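You operate a simulated robot arm through the tools that you are given. There is no shell and no other tool.

The job below is to be done with a simulated robot arm. You get a single attempt, and the scene is never put back.

TASK
Change the trough's dirty water for the short jug's clean water.
Fine: spray tap off; let it run empty by the trough tap and shut the tap; pour all of the jug and put it back. Set down upright: short jug.

Only the result counts: the job must be done as asked and must still hold three seconds after the hand-in. Knocking over, shifting, dropping, spilling or breaking anything else fails it.

THE ROBOT
A 6-joint arm with a two-finger gripper, fixed in place. Base frame: the origin is at the foot of the arm, x ahead of it, y to its left, z up. Readings come in m, rad, newtons and seconds.
Its first joint turns from -2.897 to 2.897 rad. Payload 3.43 kg.
The tool frame sits at the grasp point between the pads (the TCP): z along the fingers, y along the line on which they close. The tips reach 0.02 m beyond it. Largest opening 0.19 m; the body of the gripper starts 0.248 m behind the TCP.
Orientation is told as [roll, pitch, yaw] about the base's x, y, z axes, in that order, counted from this pose: with the fingers straight down and closing along the base's y, the tool's x points along the base's -x, its y along +y and its z along -z.

THE INTERFACE
- The arm moves only by the tool play_rows. Its argument "deltas" is a list of rows, each a list of 3 entries, a list of its own where there are three numbers: the shift along the tool's x, y, z in mm, then the turn, a rotation vector about the tool's x, y, z in rad, then the finger opening in mm, from 0 to 190. In form: [[[tx, ty, tz], [ax, ay, az], jaw], ...]. A call has 1 to 20 rows; each row is the pose to reach, as a shift and turn from the pose commanded when the call began, along the tool's axes at that moment. Rows are played at 5 a second. More than 0.05 m and 0.15 rad between two rows, or a gripper value outside its range, and nothing of the call is played. A pose out of reach is approached as far as the arm can. The call stops where the force on the tool passes 40 N (or 10 N more than at its start, if that is more) or the arm is blocked; 0.2 s more then pass. Each finger travels about 0.045 m/s and halts on what it meets, pressing with about 40 N; the grip force reading is that of the motor and also rises with nothing between the fingers. The clock runs only during rows and for 0.2 s after the last one: add rows that repeat a pose to give the fingers time. It gives the time, the measured TCP pose, the force on the tool (base axes), the opening and the grip force at its end, in the units of the frame above (readings bear some noise), with the torque about the TCP (base axes, N m) and any sound that the robot's microphone picked up, and new pictures: "show" is both (left out), scene, wrist or none.
- Cameras (640 x 400 px; columns grow to the right, rows downward): "scene" is fixed at [0.4012, 0.4985, 1.6948]; the picture's right is [-0.97, -0.24, 0.00], its down [-0.20, 0.82, -0.53] and it looks along [0.13, -0.51, -0.85] (base axes); focal length 318 px, centre (320, 200). "wrist" rides on the gripper at [0.07, -0.008, -0.288] in the tool frame; the picture's right is [0.12, 0.99, 0.00], its down [-0.96, 0.11, -0.25] and it looks along [-0.25, 0.03, 0.97] (tool axes); focal length 261 px, centre (320, 200). There is no depth. A picture from a camera that has moved, and an enlarged one, comes with that camera's place and axes in the base frame and with its lens.
- move_column(by): slides the trunk up (or, below 0, down) by that many m; the arm rides with it, the base frame stays. It gives what a move gives, with no picture.
- inspect(camera, box): a new picture of the part [left, top, right, bottom] of that camera's present view, enlarged. No time passes.
- close_job(): hands the job in; it is judged then, once.

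Nothing tells you positions but the pictures and the camera data. Unless the task says otherwise, let go and move clear before handing in.

The tools are called after "Emit:" as a command line: name --argument value ..., lists and objects as JSON in quotes. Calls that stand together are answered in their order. play_rows: Moves the arm, as the interface text tells. Its arguments: {"type":"object","properties":{"deltas":{"type":"array","items":{"type":"array"}},"show":{"type":"string","enum":["both","scene","wrist","none"]}},"required":["deltas"]} The other tools are called the same way: move_column (by) slides the trunk up or down; inspect (camera, box) takes an enlarged picture of a part of a camera's view; close_job () hands the job in.

At the start:

```text
time: 0.0
tcp_pos: [0.6522, -0.057, 1.219]
ee_rot: [0.001, 0.0, 0.001]
force: [1.0, -0.2, -0.1]
ft_torque: [-0.02, -0.01, 0.02]
gripper_width: 0.1903
grasp_force: 0.0
trunk travel left (down, up): [-0.175, 0.065]
```

scene: 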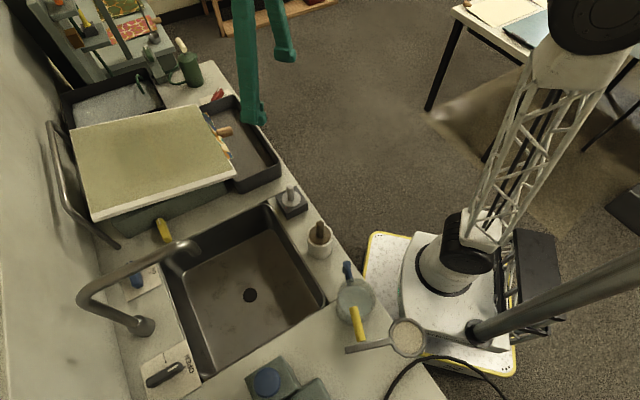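
wrist: 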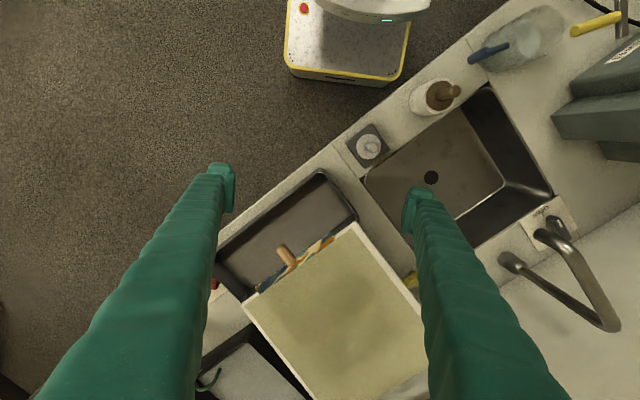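

I see a counter with a sink, a covered trough or tray with a board on it, taps and what look like jugs near the sink. I'll enlarge several parts of the views before moving anything.

Emit:
inspect --camera "scene" --box '[40, 60, 300, 260]'

Emit:
inspect --camera "scene" --box '[60, 190, 340, 400]'

Emit:
inspect --camera "scene" --box '[230, 220, 450, 400]'

Emit:
inspect --camera "wrist" --box '[380, 0, 640, 200]'

Emit:
inspect --camera "wrist" --box '[180, 160, 640, 400]'

Emit:
inspect --camera "scene" --box '[20, 0, 280, 140]'

```text
2.00 times, centred on (170, 160) of scene
camera zoom: at [0.4012, 0.4985, 1.6948], right [-0.97, -0.24, 0.0], down [-0.2, 0.82, -0.53], along [0.13, -0.51, -0.85], focal length 637 px, centre (620, 280)
```

zoom: 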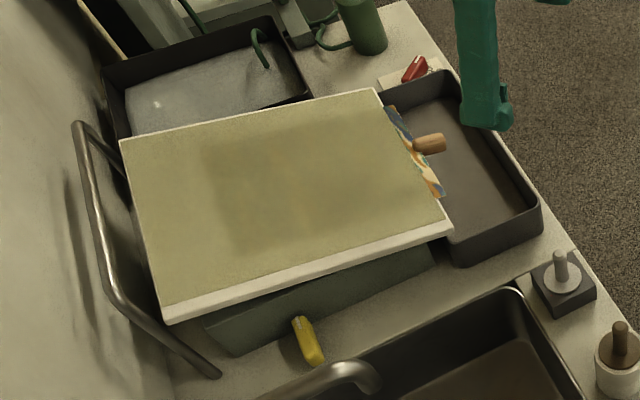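

```text
1.90 times, centred on (200, 295) of scene
camera zoom: at [0.4012, 0.4985, 1.6948], right [-0.97, -0.24, 0.0], down [-0.2, 0.82, -0.53], along [0.13, -0.51, -0.85], focal length 606 px, centre (549, 19)
```

zoom: 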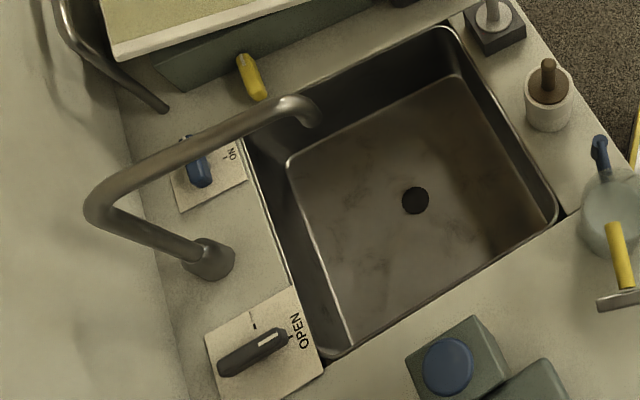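

```text
2.22 times, centred on (340, 310) of scene
camera zoom: at [0.4012, 0.4985, 1.6948], right [-0.97, -0.24, 0.0], down [-0.2, 0.82, -0.53], along [0.13, -0.51, -0.85], focal length 708 px, centre (276, -44)
```

zoom: 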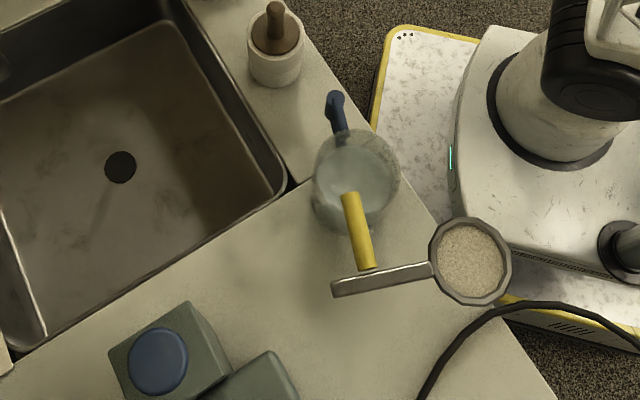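

```text
2.00 times, centred on (510, 100) of wrist
camera zoom: at [0.5813, -0.0646, 1.5076], right [-0.12, 0.99, 0.0], down [0.96, 0.11, 0.25], along [0.25, 0.03, -0.97], focal length 521 px, centre (-60, 400)
```

zoom: 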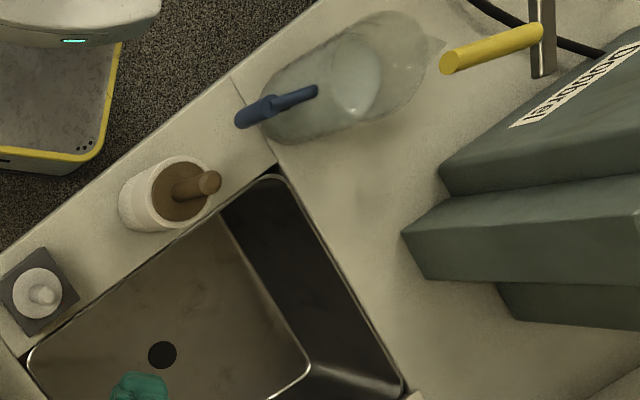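

```text
1.39 times, centred on (410, 280) of wrist
camera zoom: at [0.5813, -0.0646, 1.5076], right [-0.12, 0.99, 0.0], down [0.96, 0.11, 0.25], along [0.25, 0.03, -0.97], focal length 363 px, centre (195, 89)
```

zoom: 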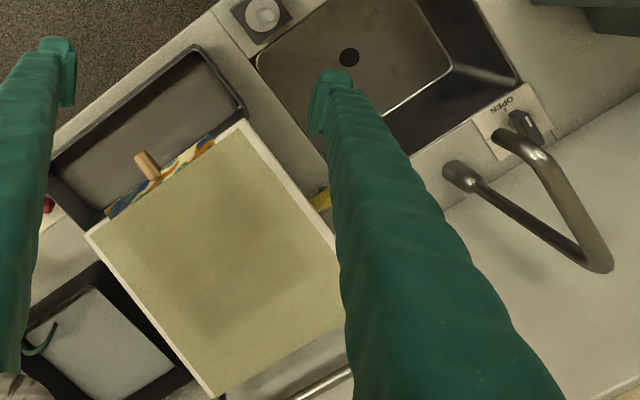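

```text
2.46 times, centred on (150, 70) of scene
camera zoom: at [0.4012, 0.4985, 1.6948], right [-0.97, -0.24, 0.0], down [-0.2, 0.82, -0.53], along [0.13, -0.51, -0.85], focal length 784 px, centre (738, 520)
```

zoom: 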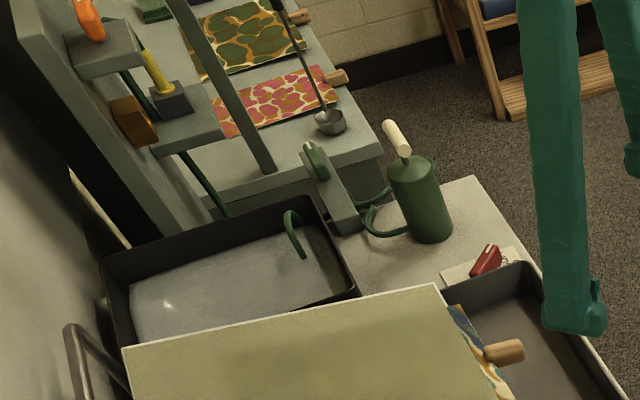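

The layout is crowded, so I'll zoom in tighter on the taps, the possible troughs and the jugs.

Emit:
inspect --camera "scene" --box '[50, 50, 180, 130]'

Emit:
inspect --camera "scene" --box '[160, 30, 290, 110]'

Emit:
inspect --camera "scene" --box '[100, 190, 230, 290]'

Emit:
inspect --camera "scene" --box '[110, 300, 240, 400]'

Emit:
inspect --camera "scene" --box '[310, 240, 440, 370]'

Emit:
inspect --camera "scene" --box '[180, 90, 300, 200]'

Emit:
inspect --camera "scene" --box '[40, 0, 170, 90]'

Emit:
inspect --camera "wrist" --box '[440, 0, 640, 130]'

```text
4.92 times, centred on (115, 90) of scene
camera zoom: at [0.4012, 0.4985, 1.6948], right [-0.97, -0.24, 0.0], down [-0.2, 0.82, -0.53], along [0.13, -0.51, -0.85], focal length 1567 px, centre (1329, 742)
```

zoom: 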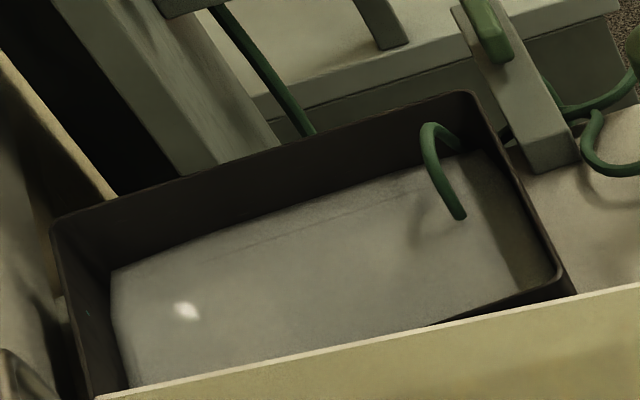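

```text
4.92 times, centred on (225, 70) of scene
camera zoom: at [0.4012, 0.4985, 1.6948], right [-0.97, -0.24, 0.0], down [-0.2, 0.82, -0.53], along [0.13, -0.51, -0.85], focal length 1567 px, centre (788, 840)
```

zoom: 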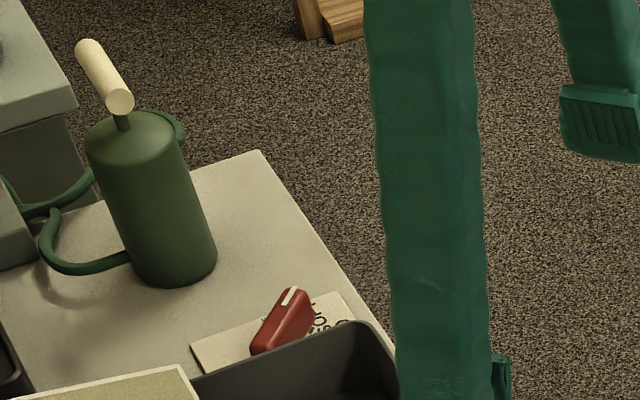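

```text
4.00 times, centred on (165, 240) of scene
camera zoom: at [0.4012, 0.4985, 1.6948], right [-0.97, -0.24, 0.0], down [-0.2, 0.82, -0.53], along [0.13, -0.51, -0.85], focal length 1274 px, centre (940, 40)
```

zoom: 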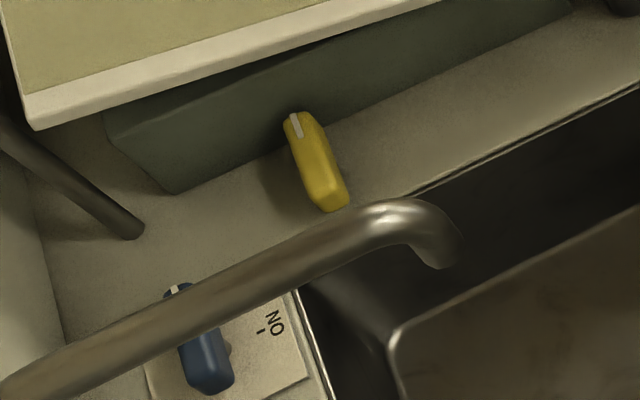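

```text
4.00 times, centred on (175, 350) of scene
camera zoom: at [0.4012, 0.4985, 1.6948], right [-0.97, -0.24, 0.0], down [-0.2, 0.82, -0.53], along [0.13, -0.51, -0.85], focal length 1274 px, centre (900, -400)
```

zoom: 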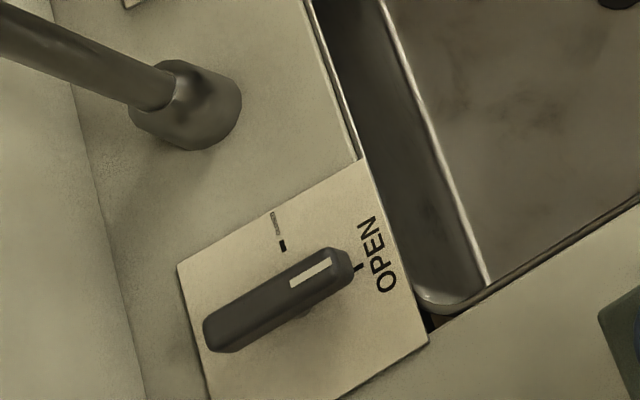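

```text
3.08 times, centred on (375, 305) of scene
camera zoom: at [0.4012, 0.4985, 1.6948], right [-0.97, -0.24, 0.0], down [-0.2, 0.82, -0.53], along [0.13, -0.51, -0.85], focal length 980 px, centre (151, -123)
```

zoom: 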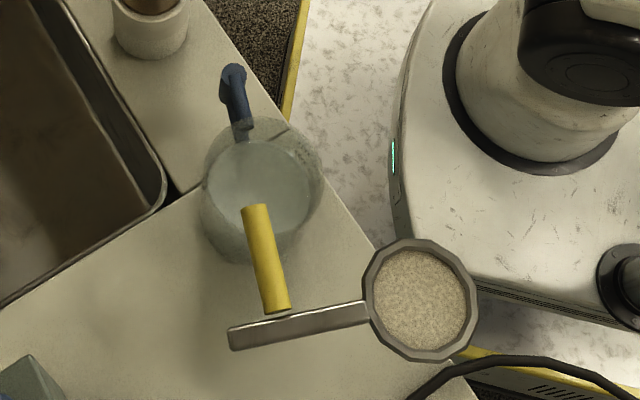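

```text
3.64 times, centred on (240, 145) of scene
camera zoom: at [0.4012, 0.4985, 1.6948], right [-0.97, -0.24, 0.0], down [-0.2, 0.82, -0.53], along [0.13, -0.51, -0.85], focal length 1158 px, centre (611, 400)
```

zoom: 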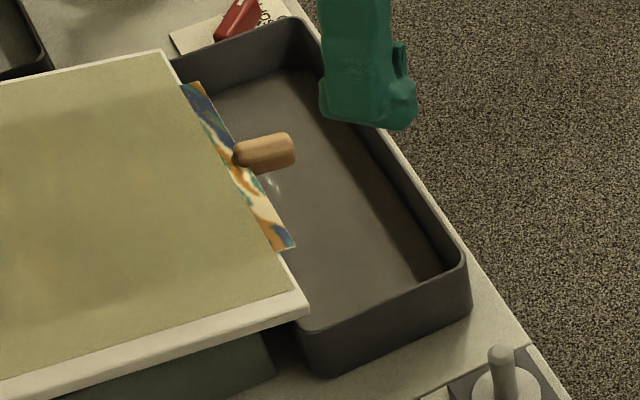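

```text
4.44 times, centred on (105, 45) of scene
camera zoom: at [0.4012, 0.4985, 1.6948], right [-0.97, -0.24, 0.0], down [-0.2, 0.82, -0.53], along [0.13, -0.51, -0.85], focal length 1415 px, centre (1276, 889)
```

zoom: 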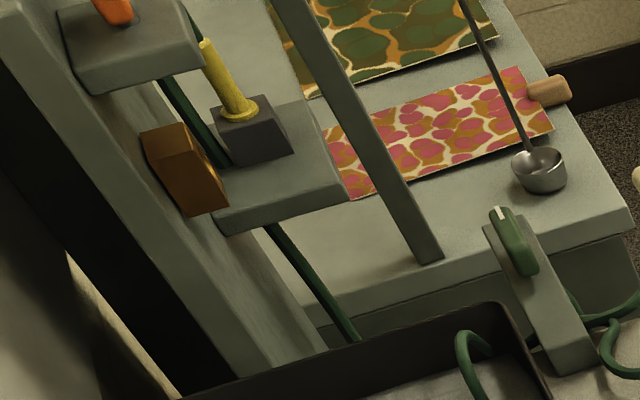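

```text
3.08 times, centred on (540, 65) of wrist
camera zoom: at [0.5813, -0.0646, 1.5076], right [-0.12, 0.99, 0.0], down [0.96, 0.11, 0.25], along [0.25, 0.03, -0.97], focal length 802 px, centre (-357, 615)
```

zoom: 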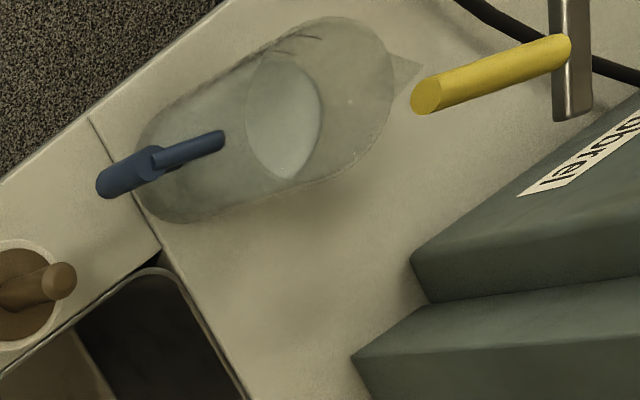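

The counter top is at about z 0.875, with the sink around (0.68, 0.29), a gooseneck spout near z 1.15 and several coloured levers around it. Next I'll raise the arm slightly and move the wrist camera over the sink, keeping clear of the gooseneck.

Emit:
play_rows --deltas '[[[0, 0, -40], [0, 0, 0], 190], [[0, 0, -80], [0, 0, 0], 190], [[0, 40, -100], [0, 0, 0], 190], [[0, 80, -100], [0, 0, 0], 190], [[0, 120, -100], [0, 0, 0], 190], [[0, 160, -100], [0, 0, 0], 190], [[0, 200, -100], [0, 0, 0], 190], [[0, 240, -100], [0, 0, 0], 190], [[0, 280, -100], [0, 0, 0], 190], [[0, 320, -100], [0, 0, 0], 190], [[0, 360, -100], [0, 0, 0], 190]]'

```text
time: 2.4
tcp_pos: [0.6515, 0.307, 1.3183]
ee_rot: [0.001, 0.0, -0.003]
force: [0.6, -1.1, -0.2]
ft_torque: [0.17, -0.02, -0.03]
gripper_width: 0.1903
grasp_force: 0.0
trunk travel left (down, up): [-0.175, 0.065]
camera wrist: at [0.5811, 0.2981, 1.6059], right [-0.12, 0.99, 0.0], down [0.96, 0.11, 0.25], along [0.25, 0.03, -0.97], focal length 261 px, centre (320, 200)
```

scene: 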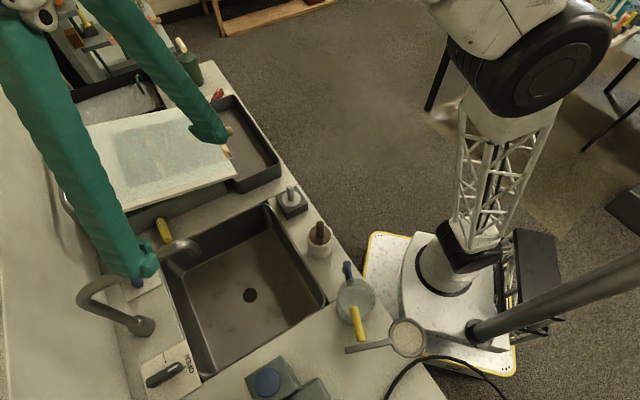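
wrist: 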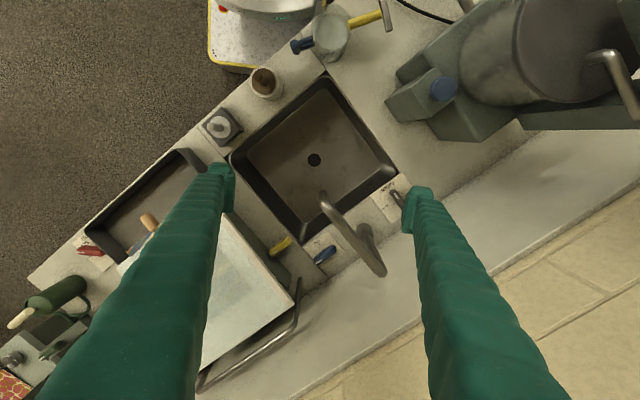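

The wrist view now also shows a large grey-green machine to the right of the sink. I'll enlarge parts of this new view.

Emit:
inspect --camera "wrist" --box '[380, 0, 640, 180]'

Emit:
inspect --camera "wrist" --box '[260, 0, 400, 100]'

Emit:
inspect --camera "wrist" --box '[230, 160, 420, 300]'

Emit:
inspect --camera "wrist" --box '[0, 140, 220, 400]'

Emit:
inspect --camera "wrist" --box '[230, 60, 410, 240]'

```text
2.22 times, centred on (510, 90) of wrist
camera zoom: at [0.5811, 0.2981, 1.6059], right [-0.12, 0.99, 0.0], down [0.96, 0.11, 0.25], along [0.25, 0.03, -0.97], focal length 579 px, centre (-102, 444)
```

zoom: 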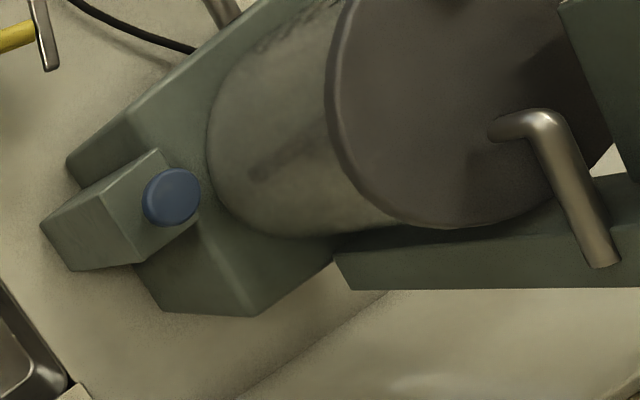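

```text
4.00 times, centred on (330, 50) of wrist
camera zoom: at [0.5811, 0.2981, 1.6059], right [-0.12, 0.99, 0.0], down [0.96, 0.11, 0.25], along [0.25, 0.03, -0.97], focal length 1043 px, centre (280, 800)
```

zoom: 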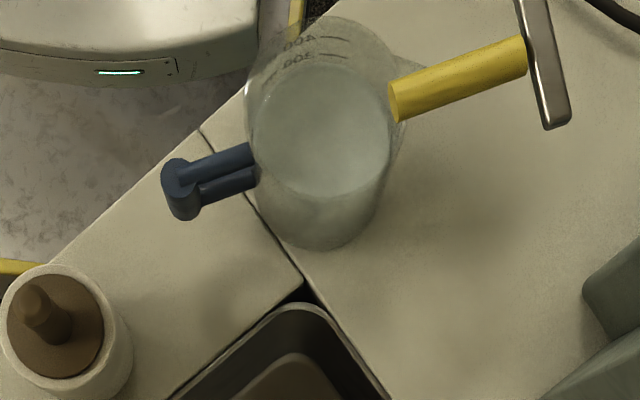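

```text
2.86 times, centred on (325, 230) of wrist
camera zoom: at [0.5811, 0.2981, 1.6059], right [-0.12, 0.99, 0.0], down [0.96, 0.11, 0.25], along [0.25, 0.03, -0.97], focal length 745 px, centre (306, 114)
```

zoom: 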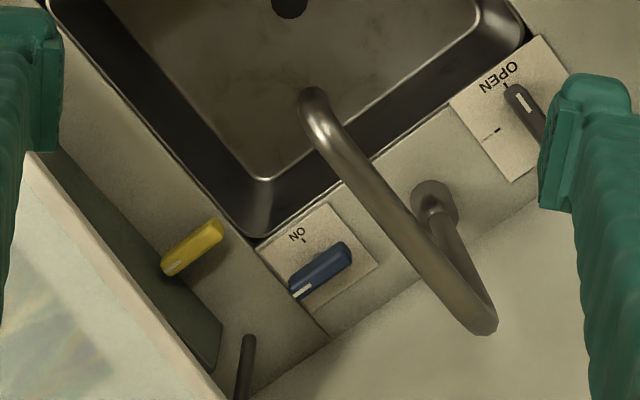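

```text
1.54 times, centred on (110, 270) of wrist
camera zoom: at [0.5811, 0.2981, 1.6059], right [-0.12, 0.99, 0.0], down [0.96, 0.11, 0.25], along [0.25, 0.03, -0.97], focal length 401 px, centre (643, 92)
```

zoom: 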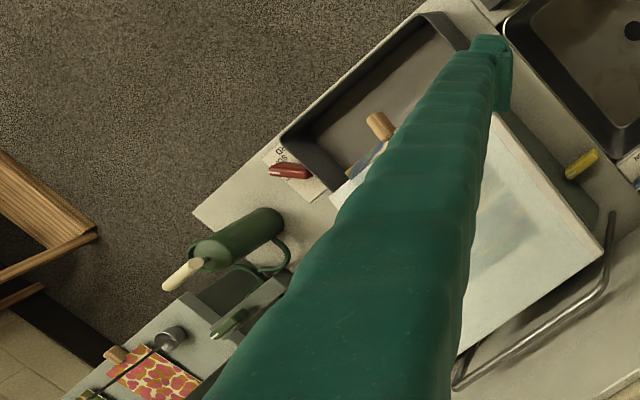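

```text
2.22 times, centred on (320, 150) of wrist
camera zoom: at [0.5811, 0.2981, 1.6059], right [-0.12, 0.99, 0.0], down [0.96, 0.11, 0.25], along [0.25, 0.03, -0.97], focal length 579 px, centre (320, 311)
```

zoom: 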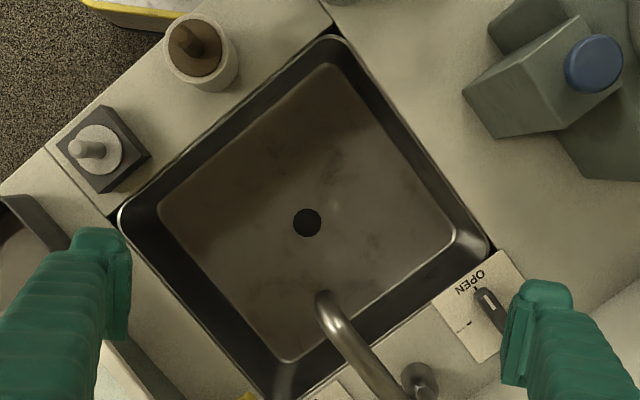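

The jug with the blue handle holds clear water, and the sink, tray and machine could each be the "trough". I'll move the camera toward the jug and machine side to look for other jugs and read the labels.

Emit:
play_rows --deltas '[[[40, 20, 0], [0, 0, 0], 190], [[80, 40, 0], [0, 0, 0], 190], [[120, 60, 0], [0, 0, 0], 190], [[160, 80, 0], [0, 0, 0], 190], [[200, 100, 0], [0, 0, 0], 190], [[240, 120, 0], [0, 0, 0], 190], [[270, 140, 0], [0, 0, 0], 190]]'

```text
time: 4.0
tcp_pos: [0.3833, 0.4442, 1.3192]
ee_rot: [0.0, 0.001, -0.002]
force: [0.4, -0.6, -0.2]
ft_torque: [0.1, 0.09, 0.0]
gripper_width: 0.1902
grasp_force: 0.1
trunk travel left (down, up): [-0.175, 0.065]
camera wrist: at [0.3123, 0.4347, 1.6075], right [-0.12, 0.99, 0.0], down [0.96, 0.11, 0.25], along [0.25, 0.03, -0.97], focal length 261 px, centre (320, 200)
```

scene: 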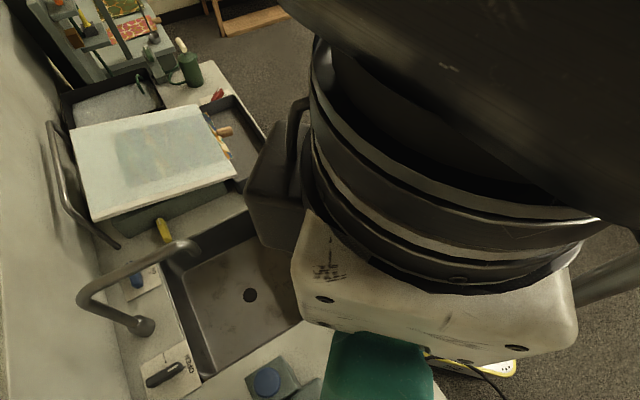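
wrist: 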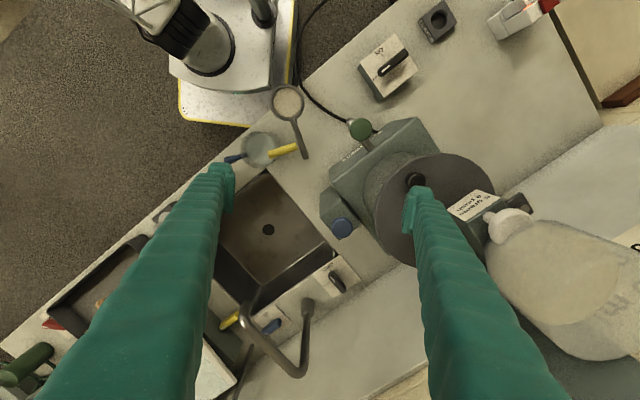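

Emit:
inspect --camera "wrist" --box '[220, 60, 420, 200]'

Emit:
inspect --camera "wrist" --box '[340, 0, 580, 140]'

Emit:
inspect --camera "wrist" --box '[320, 100, 560, 280]'

Emit:
inspect --camera "wrist" --box '[440, 160, 640, 380]'

Emit:
inspect --camera "wrist" --box '[200, 230, 380, 400]'

```text
2.86 times, centred on (320, 130) of wrist
camera zoom: at [0.3123, 0.4347, 1.6075], right [-0.12, 0.99, 0.0], down [0.96, 0.11, 0.25], along [0.25, 0.03, -0.97], focal length 745 px, centre (320, 400)
```

zoom: 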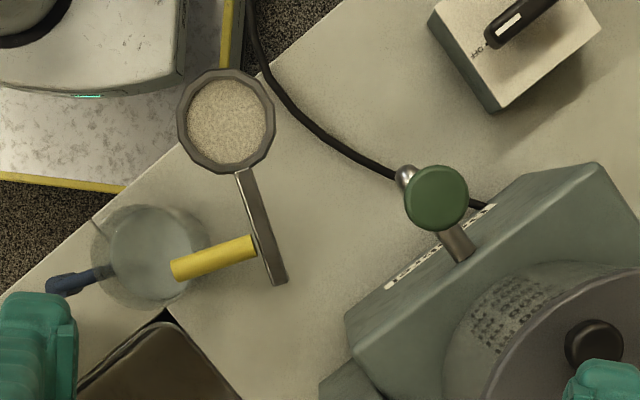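

```text
2.67 times, centred on (460, 70) of wrist
camera zoom: at [0.3123, 0.4347, 1.6075], right [-0.12, 0.99, 0.0], down [0.96, 0.11, 0.25], along [0.25, 0.03, -0.97], focal length 695 px, centre (-53, 547)
```

zoom: 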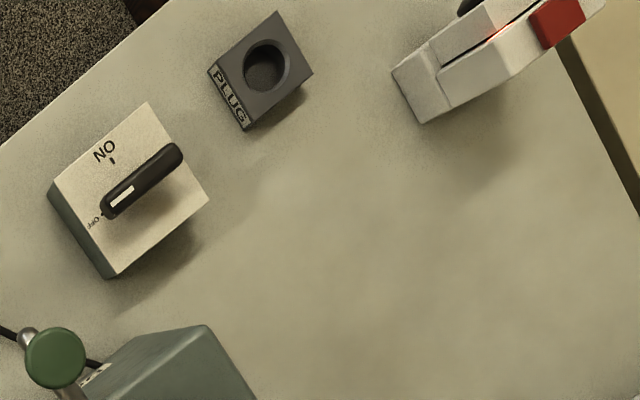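

```text
2.22 times, centred on (440, 190) of wrist
camera zoom: at [0.3123, 0.4347, 1.6075], right [-0.12, 0.99, 0.0], down [0.96, 0.11, 0.25], along [0.25, 0.03, -0.97], focal length 579 px, centre (53, 222)
```

zoom: 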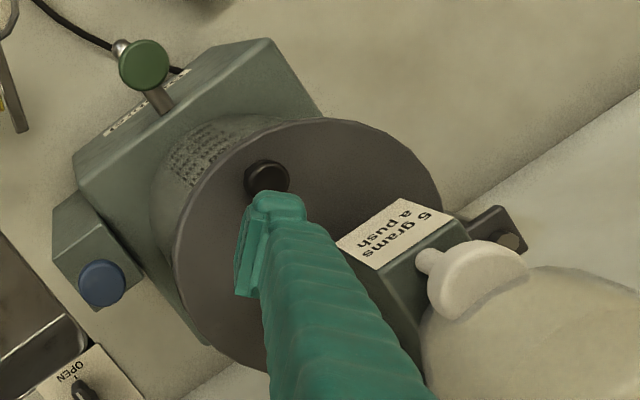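

```text
1.82 times, centred on (540, 270) of wrist
camera zoom: at [0.3123, 0.4347, 1.6075], right [-0.12, 0.99, 0.0], down [0.96, 0.11, 0.25], along [0.25, 0.03, -0.97], focal length 474 px, centre (-80, 73)
```

zoom: 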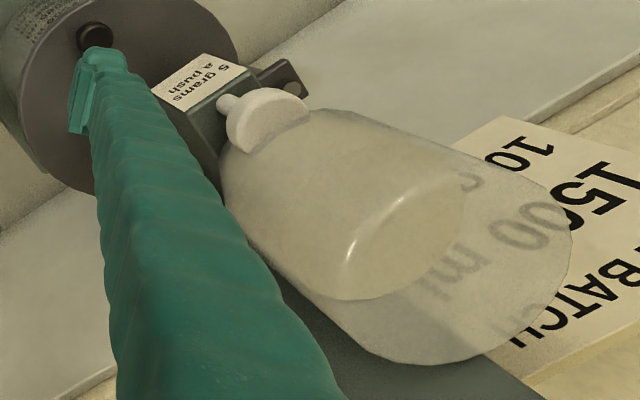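

```text
2.35 times, centred on (290, 315) of wrist
camera zoom: at [0.3123, 0.4347, 1.6075], right [-0.12, 0.99, 0.0], down [0.96, 0.11, 0.25], along [0.25, 0.03, -0.97], focal length 613 px, centre (391, -71)
```

zoom: 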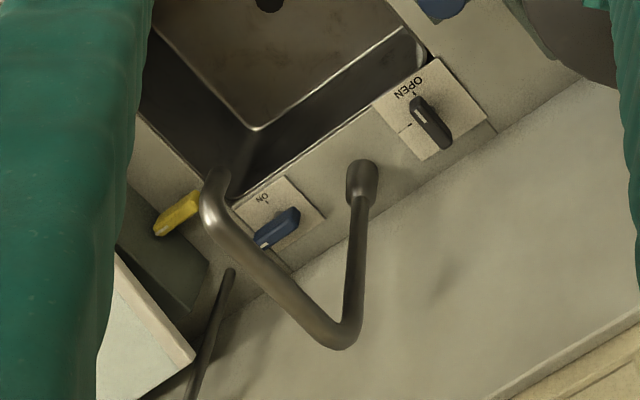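

The board's surface has changed colour between pictures, from olive to pale blue-white. I'll look closely at it.

Emit:
inspect --camera "scene" --box '[60, 80, 260, 240]'

Emit:
inspect --camera "scene" --box '[180, 70, 300, 200]'

```text
2.50 times, centred on (160, 160) of scene
camera zoom: at [0.4012, 0.4985, 1.6948], right [-0.97, -0.24, 0.0], down [-0.2, 0.82, -0.53], along [0.13, -0.51, -0.85], focal length 796 px, centre (720, 300)
```

zoom: 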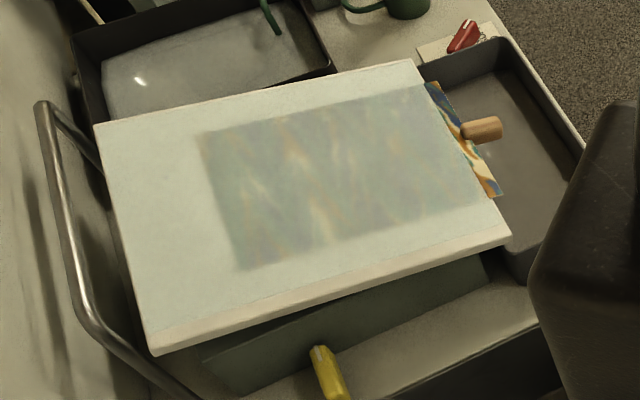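

```text
3.08 times, centred on (240, 135) of scene
camera zoom: at [0.4012, 0.4985, 1.6948], right [-0.97, -0.24, 0.0], down [-0.2, 0.82, -0.53], along [0.13, -0.51, -0.85], focal length 980 px, centre (566, 400)
```

zoom: 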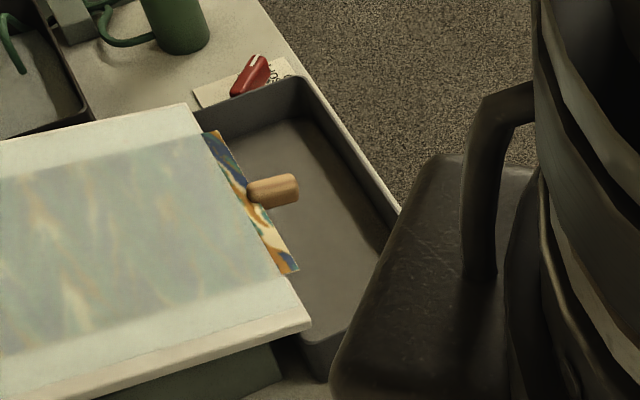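

The board holds a marbled sheet under a translucent layer, possibly water, beside a dark tray with a red lever and a label. I'll bring the camera over that side to read the labels.

Emit:
play_rows --deltas '[[[-45, 0, 0], [0, 0, 0], 190], [[-90, -20, 0], [0, 0, 0], 190], [[-135, -40, 0], [0, 0, 0], 190], [[-180, -60, 0], [0, 0, 0], 190], [[-225, -80, 0], [0, 0, 0], 190], [[-270, -110, 0], [0, 0, 0], 190], [[-300, -145, 0], [0, 0, 0], 190], [[-300, -190, 0], [0, 0, 0], 190], [[-300, -235, 0], [0, 0, 0], 190], [[-300, -280, 0], [0, 0, 0], 190], [[-300, -325, 0], [0, 0, 0], 190], [[-300, -370, 0], [0, 0, 0], 190], [[-300, -415, 0], [0, 0, 0], 190], [[-300, -460, 0], [0, 0, 0], 190], [[-300, -505, 0], [0, 0, 0], 190], [[-300, -550, 0], [0, 0, 0], 190], [[-300, -600, 0], [0, 0, 0], 190], [[-300, -640, 0], [0, 0, 0], 190]]'

```text
refused: row 6 steps farther than a row can; nothing moved
```

Emit:
play_rows --deltas '[[[-45, 0, 0], [0, 0, 0], 190], [[-90, -20, 0], [0, 0, 0], 190], [[-135, -40, 0], [0, 0, 0], 190], [[-180, -60, 0], [0, 0, 0], 190], [[-225, -80, 0], [0, 0, 0], 190], [[-265, -110, 0], [0, 0, 0], 190], [[-295, -145, 0], [0, 0, 0], 190], [[-300, -190, 0], [0, 0, 0], 190], [[-300, -235, 0], [0, 0, 0], 190], [[-300, -280, 0], [0, 0, 0], 190], [[-300, -325, 0], [0, 0, 0], 190], [[-300, -370, 0], [0, 0, 0], 190], [[-300, -415, 0], [0, 0, 0], 190], [[-300, -460, 0], [0, 0, 0], 190], [[-300, -505, 0], [0, 0, 0], 190], [[-300, -550, 0], [0, 0, 0], 190], [[-300, -595, 0], [0, 0, 0], 190], [[-300, -640, 0], [0, 0, 0], 190]]'

```text
time: 7.8
tcp_pos: [0.6809, -0.1933, 1.3204]
ee_rot: [0.001, 0.0, -0.001]
force: [-0.1, 1.5, 0.6]
ft_torque: [-0.22, -0.05, 0.03]
gripper_width: 0.1899
grasp_force: 0.1
out of reach, approached as far as the arm can: row 7
trunk travel left (down, up): [-0.175, 0.065]
camera wrist: at [0.6097, -0.2024, 1.6079], right [-0.12, 0.99, 0.0], down [0.96, 0.12, 0.25], along [0.25, 0.03, -0.97], focal length 261 px, centre (320, 200)
```

scene: 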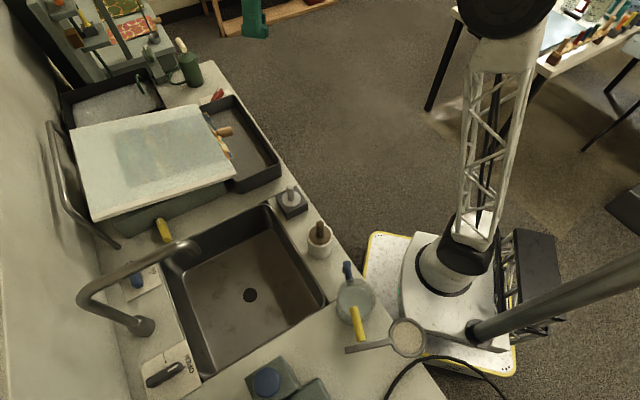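
wrist: 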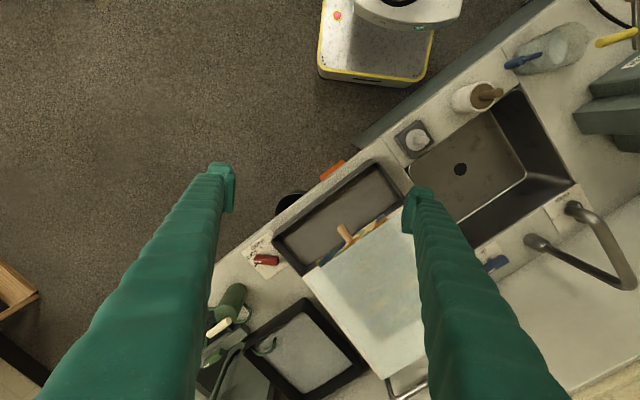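

There's an orange item at the front of the dark tray and a dark bucket below it, so that may be the trough's drain tap. I'll zoom in.

Emit:
inspect --camera "wrist" --box '[230, 140, 430, 290]'

Emit:
inspect --camera "wrist" --box '[260, 150, 350, 230]'

Emit:
inspect --camera "wrist" --box '[230, 220, 310, 290]'

Emit:
inspect --camera "wrist" --box '[190, 240, 430, 400]'

Emit:
inspect --camera "wrist" --box '[440, 0, 640, 110]'

Emit:
inspect --camera "wrist" --box '[330, 90, 440, 180]'

```text
2.67 times, centred on (330, 215) of wrist
camera zoom: at [0.6097, -0.2024, 1.6079], right [-0.12, 0.99, 0.0], down [0.96, 0.12, 0.25], along [0.25, 0.03, -0.97], focal length 695 px, centre (293, 160)
```

zoom: 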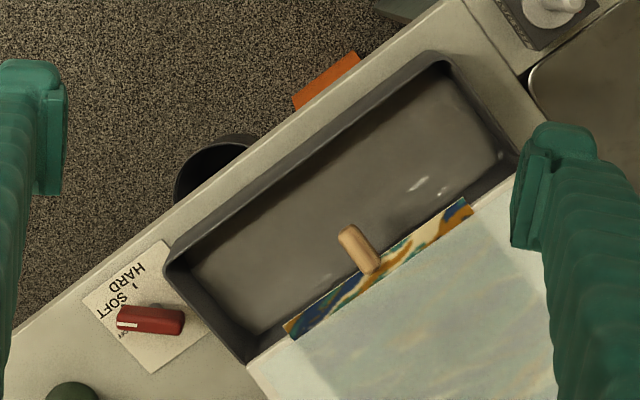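

```text
5.00 times, centred on (305, 190) of wrist
camera zoom: at [0.6097, -0.2024, 1.6079], right [-0.12, 0.99, 0.0], down [0.96, 0.12, 0.25], along [0.25, 0.03, -0.97], focal length 1303 px, centre (395, 250)
```

zoom: 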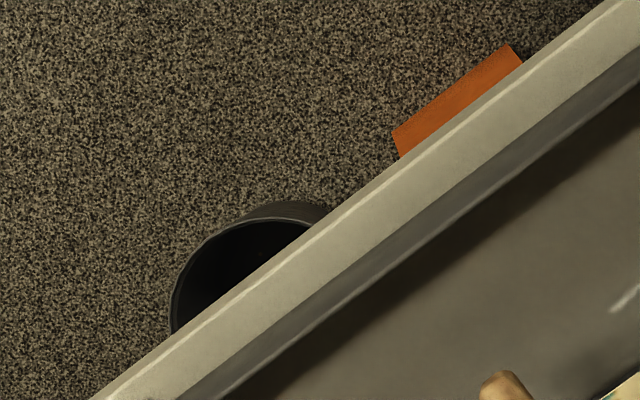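

```text
5.71 times, centred on (270, 255) of wrist
camera zoom: at [0.6097, -0.2024, 1.6079], right [-0.12, 0.99, 0.0], down [0.96, 0.12, 0.25], along [0.25, 0.03, -0.97], focal length 1489 px, centre (606, -114)
```

zoom: 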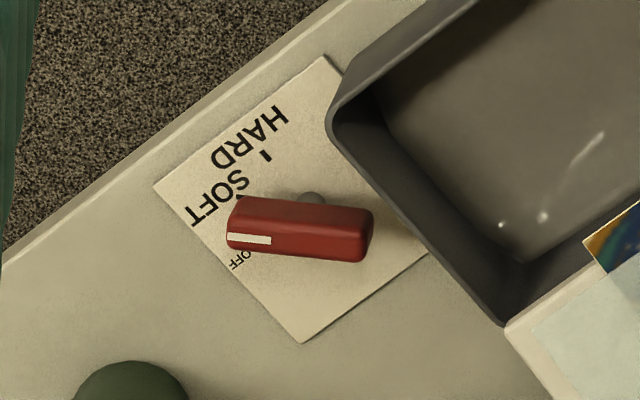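

```text
2.50 times, centred on (310, 320) of wrist
camera zoom: at [0.6097, -0.2024, 1.6079], right [-0.12, 0.99, 0.0], down [0.96, 0.12, 0.25], along [0.25, 0.03, -0.97], focal length 652 px, centre (345, -100)
```

zoom: 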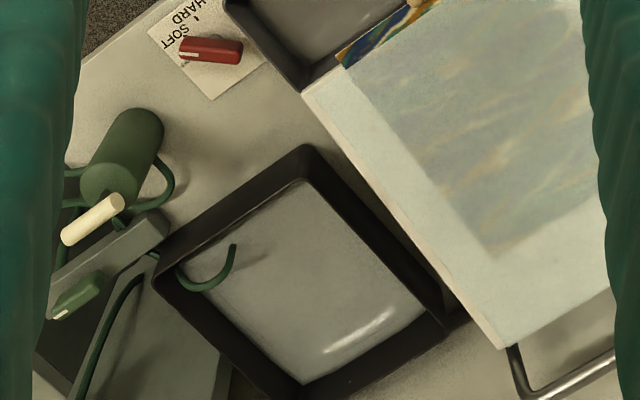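

```text
3.20 times, centred on (540, 55) of wrist
camera zoom: at [0.6097, -0.2024, 1.6079], right [-0.12, 0.99, 0.0], down [0.96, 0.12, 0.25], along [0.25, 0.03, -0.97], focal length 834 px, centre (-384, 664)
```

zoom: 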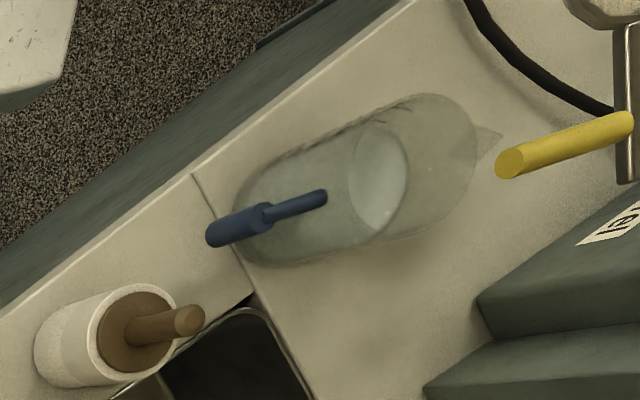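

```text
4.44 times, centred on (385, 135) of wrist
camera zoom: at [0.6097, -0.2024, 1.6079], right [-0.12, 0.99, 0.0], down [0.96, 0.12, 0.25], along [0.25, 0.03, -0.97], focal length 1158 px, centre (31, 489)
```

zoom: 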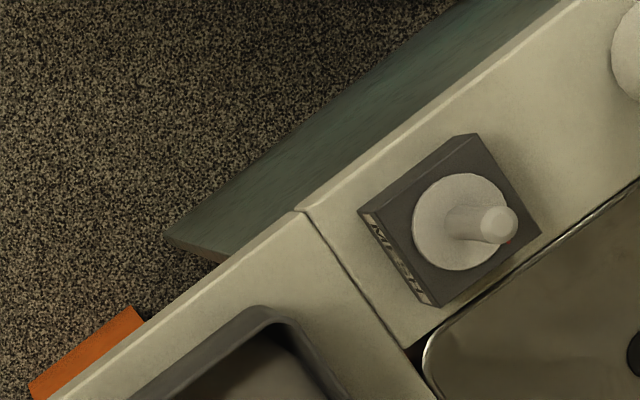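

The red lever carries OFF, SOFT and HARD marks, so it looks like the spray tap, and the grey tray beneath the board seems to hold murky water. Next I'll look closely at the yellow lever between the board's box and the sink.

Emit:
play_rows --deltas '[[[-10, 40, 0], [0, 0, 0], 190], [[-20, 80, 20], [0, 0, 0], 190], [[-30, 120, 40], [0, 0, 0], 190], [[-40, 160, 60], [0, 0, 0], 190], [[-50, 200, 80], [0, 0, 0], 190], [[-60, 240, 100], [0, 0, 0], 190], [[-70, 270, 120], [0, 0, 0], 190]]'

```text
time: 9.4
tcp_pos: [0.7506, 0.0727, 1.1986]
ee_rot: [0.0, -0.001, 0.0]
force: [0.4, -0.7, 1.0]
ft_torque: [0.13, -0.07, -0.01]
gripper_width: 0.1901
grasp_force: 0.0
trunk travel left (down, up): [-0.175, 0.065]
camera wrist: at [0.6796, 0.0649, 1.4875], right [-0.12, 0.99, 0.0], down [0.96, 0.11, 0.25], along [0.25, 0.03, -0.97], focal length 261 px, centre (320, 200)
```

scene: 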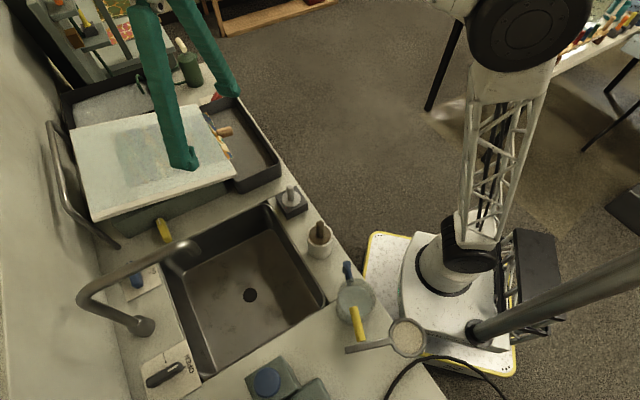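
wrist: 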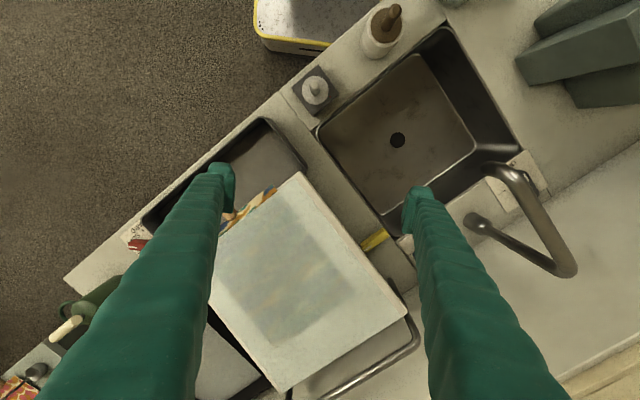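

Emit:
inspect --camera "wrist" --box '[340, 200, 440, 280]'

Emit:
inspect --camera "wrist" --box '[220, 160, 430, 400]'

Emit:
inspect --camera "wrist" --box '[300, 20, 530, 240]'

Emit:
inspect --camera "scene" --box '[140, 200, 200, 260]'

```text
5.00 times, centred on (390, 240) of wrist
camera zoom: at [0.6796, 0.0649, 1.4875], right [-0.12, 0.99, 0.0], down [0.96, 0.11, 0.25], along [0.25, 0.03, -0.97], focal length 1303 px, centre (-30, 0)
```

zoom: 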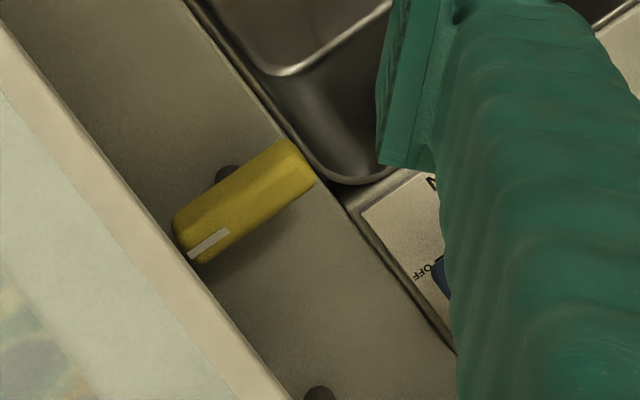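

```text
1.67 times, centred on (325, 280) of wrist
camera zoom: at [0.6796, 0.0649, 1.4875], right [-0.12, 0.99, 0.0], down [0.96, 0.11, 0.25], along [0.25, 0.03, -0.97], focal length 434 px, centre (312, 67)
```

zoom: 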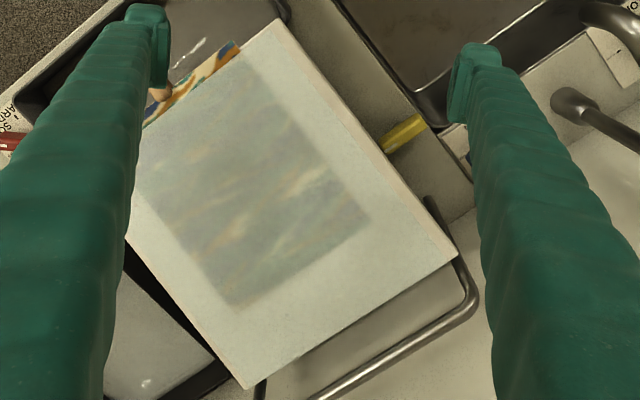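

```text
1.82 times, centred on (415, 130) of wrist
camera zoom: at [0.6796, 0.0649, 1.4875], right [-0.12, 0.99, 0.0], down [0.96, 0.11, 0.25], along [0.25, 0.03, -0.97], focal length 474 px, centre (147, 327)
```

zoom: 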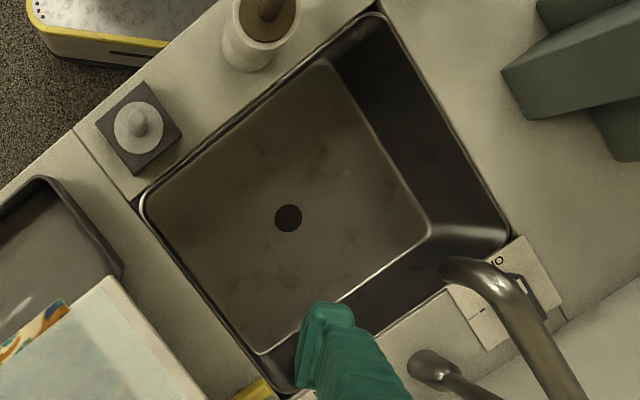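

```text
6.67 times, centred on (170, 230) of scene
camera zoom: at [0.4012, 0.4985, 1.6948], right [-0.97, -0.24, 0.0], down [-0.2, 0.82, -0.53], along [0.13, -0.51, -0.85], focal length 2122 px, centre (1320, 0)
```

zoom: 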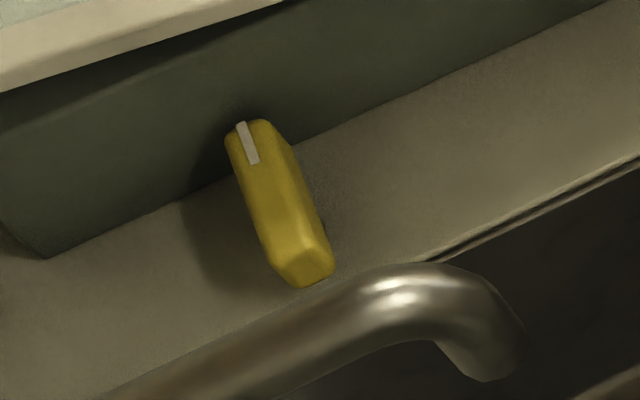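

The yellow lever is unlabelled, the blue one has ON/OFF marks and the black one an OPEN mark. I'll swing the camera round to the front edge of the counter below the grey tray and look at the orange item and the bucket.

Emit:
play_rows --deltas '[[[12, -40, -10], [0, 0, -0.1], 190], [[24, -80, -20], [0, 0, -0.2], 190], [[36, -120, -30], [0, 0, -0.3], 190], [[48, -160, -40], [0, 0, -0.4], 190], [[60, -200, -50], [0, 0, -0.5], 190], [[72, -240, -50], [0, 0, -0.6], 190], [[84, -280, -50], [0, 0, -0.7], 190], [[96, -320, -50], [0, 0, -0.8], 190], [[103, -348, -50], [0, 0, -0.8], 190]]' --show "wrist"

```text
time: 11.4
tcp_pos: [0.6515, -0.2724, 1.2503]
ee_rot: [0.0, -0.001, 0.8]
force: [0.7, 1.1, 0.7]
ft_torque: [-0.13, -0.02, -0.01]
gripper_width: 0.19
grasp_force: 0.0
trunk travel left (down, up): [-0.175, 0.065]
camera wrist: at [0.6082, -0.3296, 1.5385], right [-0.8, 0.61, 0.0], down [0.59, 0.77, 0.25], along [0.15, 0.2, -0.97], focal length 261 px, centre (320, 200)
```

wrist: 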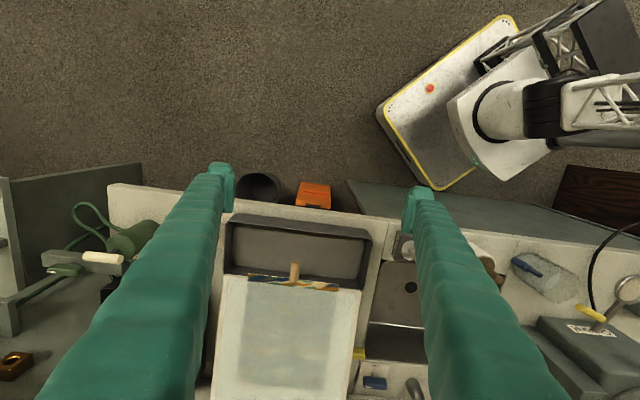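

The view is now aligned with the counter. I'll zoom in on the front edge and the tray.

Emit:
inspect --camera "wrist" --box '[220, 150, 420, 300]'

Emit:
inspect --camera "wrist" --box '[480, 200, 640, 340]'

Emit:
inspect --camera "wrist" --box '[0, 160, 200, 400]'

```text
2.67 times, centred on (320, 225) of wrist
camera zoom: at [0.6082, -0.3296, 1.5385], right [-0.8, 0.61, 0.0], down [0.59, 0.77, 0.25], along [0.15, 0.2, -0.97], focal length 695 px, centre (320, 133)
```

zoom: 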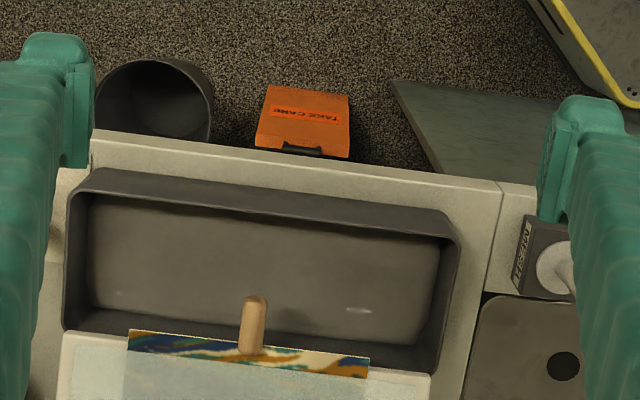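

```text
2.86 times, centred on (560, 270) of wrist
camera zoom: at [0.6082, -0.3296, 1.5385], right [-0.8, 0.61, 0.0], down [0.59, 0.77, 0.25], along [0.15, 0.2, -0.97], focal length 745 px, centre (-366, 0)
```

zoom: 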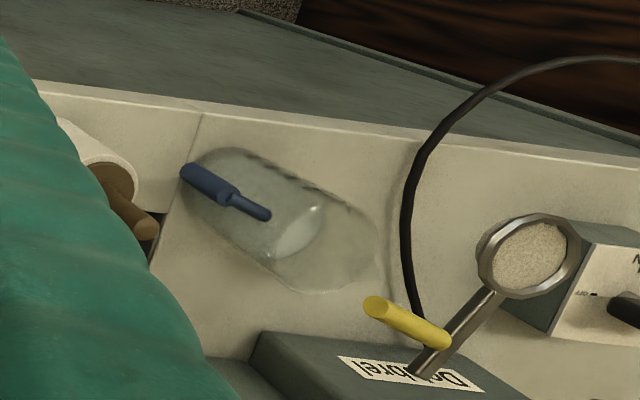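

```text
1.67 times, centred on (100, 280) of wrist
camera zoom: at [0.6082, -0.3296, 1.5385], right [-0.8, 0.61, 0.0], down [0.59, 0.77, 0.25], along [0.15, 0.2, -0.97], focal length 434 px, centre (687, 67)
```

zoom: 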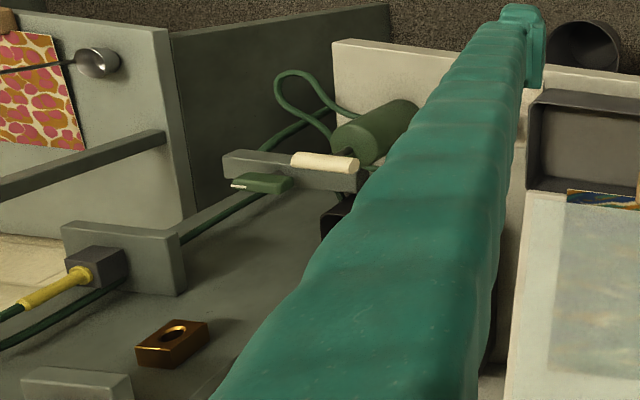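

The orange thing on the floor is a "TAKE CARE" case, so it isn't a tap. The board slopes down into the grey tray, which makes that tray the rinse trough. I'll go close to the red spray lever to read its exact setting.

Emit:
play_rows --deltas '[[[-10, -18, 18], [0, 0, 0.11], 190], [[-20, -37, 36], [0, 0, 0.22], 190], [[-31, -55, 54], [0, 0, 0.33], 190], [[-42, -74, 72], [0, 0, 0.45], 190], [[-54, -94, 92], [0, 0, 0.57], 190], [[-65, -114, 112], [0, 0, 0.69], 190], [[-76, -133, 130], [0, 0, 0.8], 190]]'

```text
time: 13.0
tcp_pos: [0.7975, -0.3116, 1.1199]
ee_rot: [0.001, -0.002, 0.0]
force: [-0.6, -0.3, 1.4]
ft_torque: [-0.07, -0.16, -0.05]
gripper_width: 0.1899
grasp_force: 0.2
trunk travel left (down, up): [-0.175, 0.065]
camera wrist: at [0.7255, -0.3198, 1.4078], right [-0.12, 0.99, 0.0], down [0.96, 0.11, 0.25], along [0.25, 0.03, -0.97], focal length 261 px, centre (320, 200)
```

scene: 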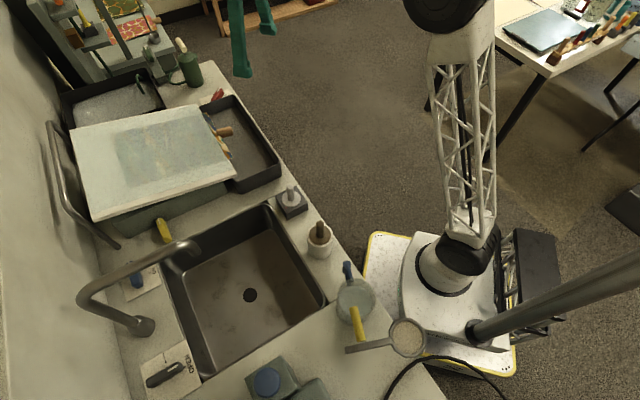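
wrist: 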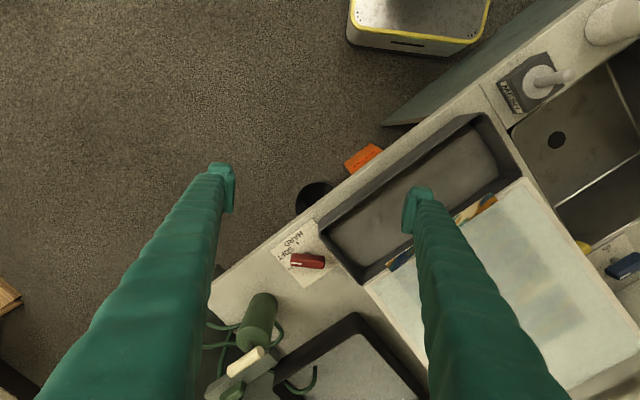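

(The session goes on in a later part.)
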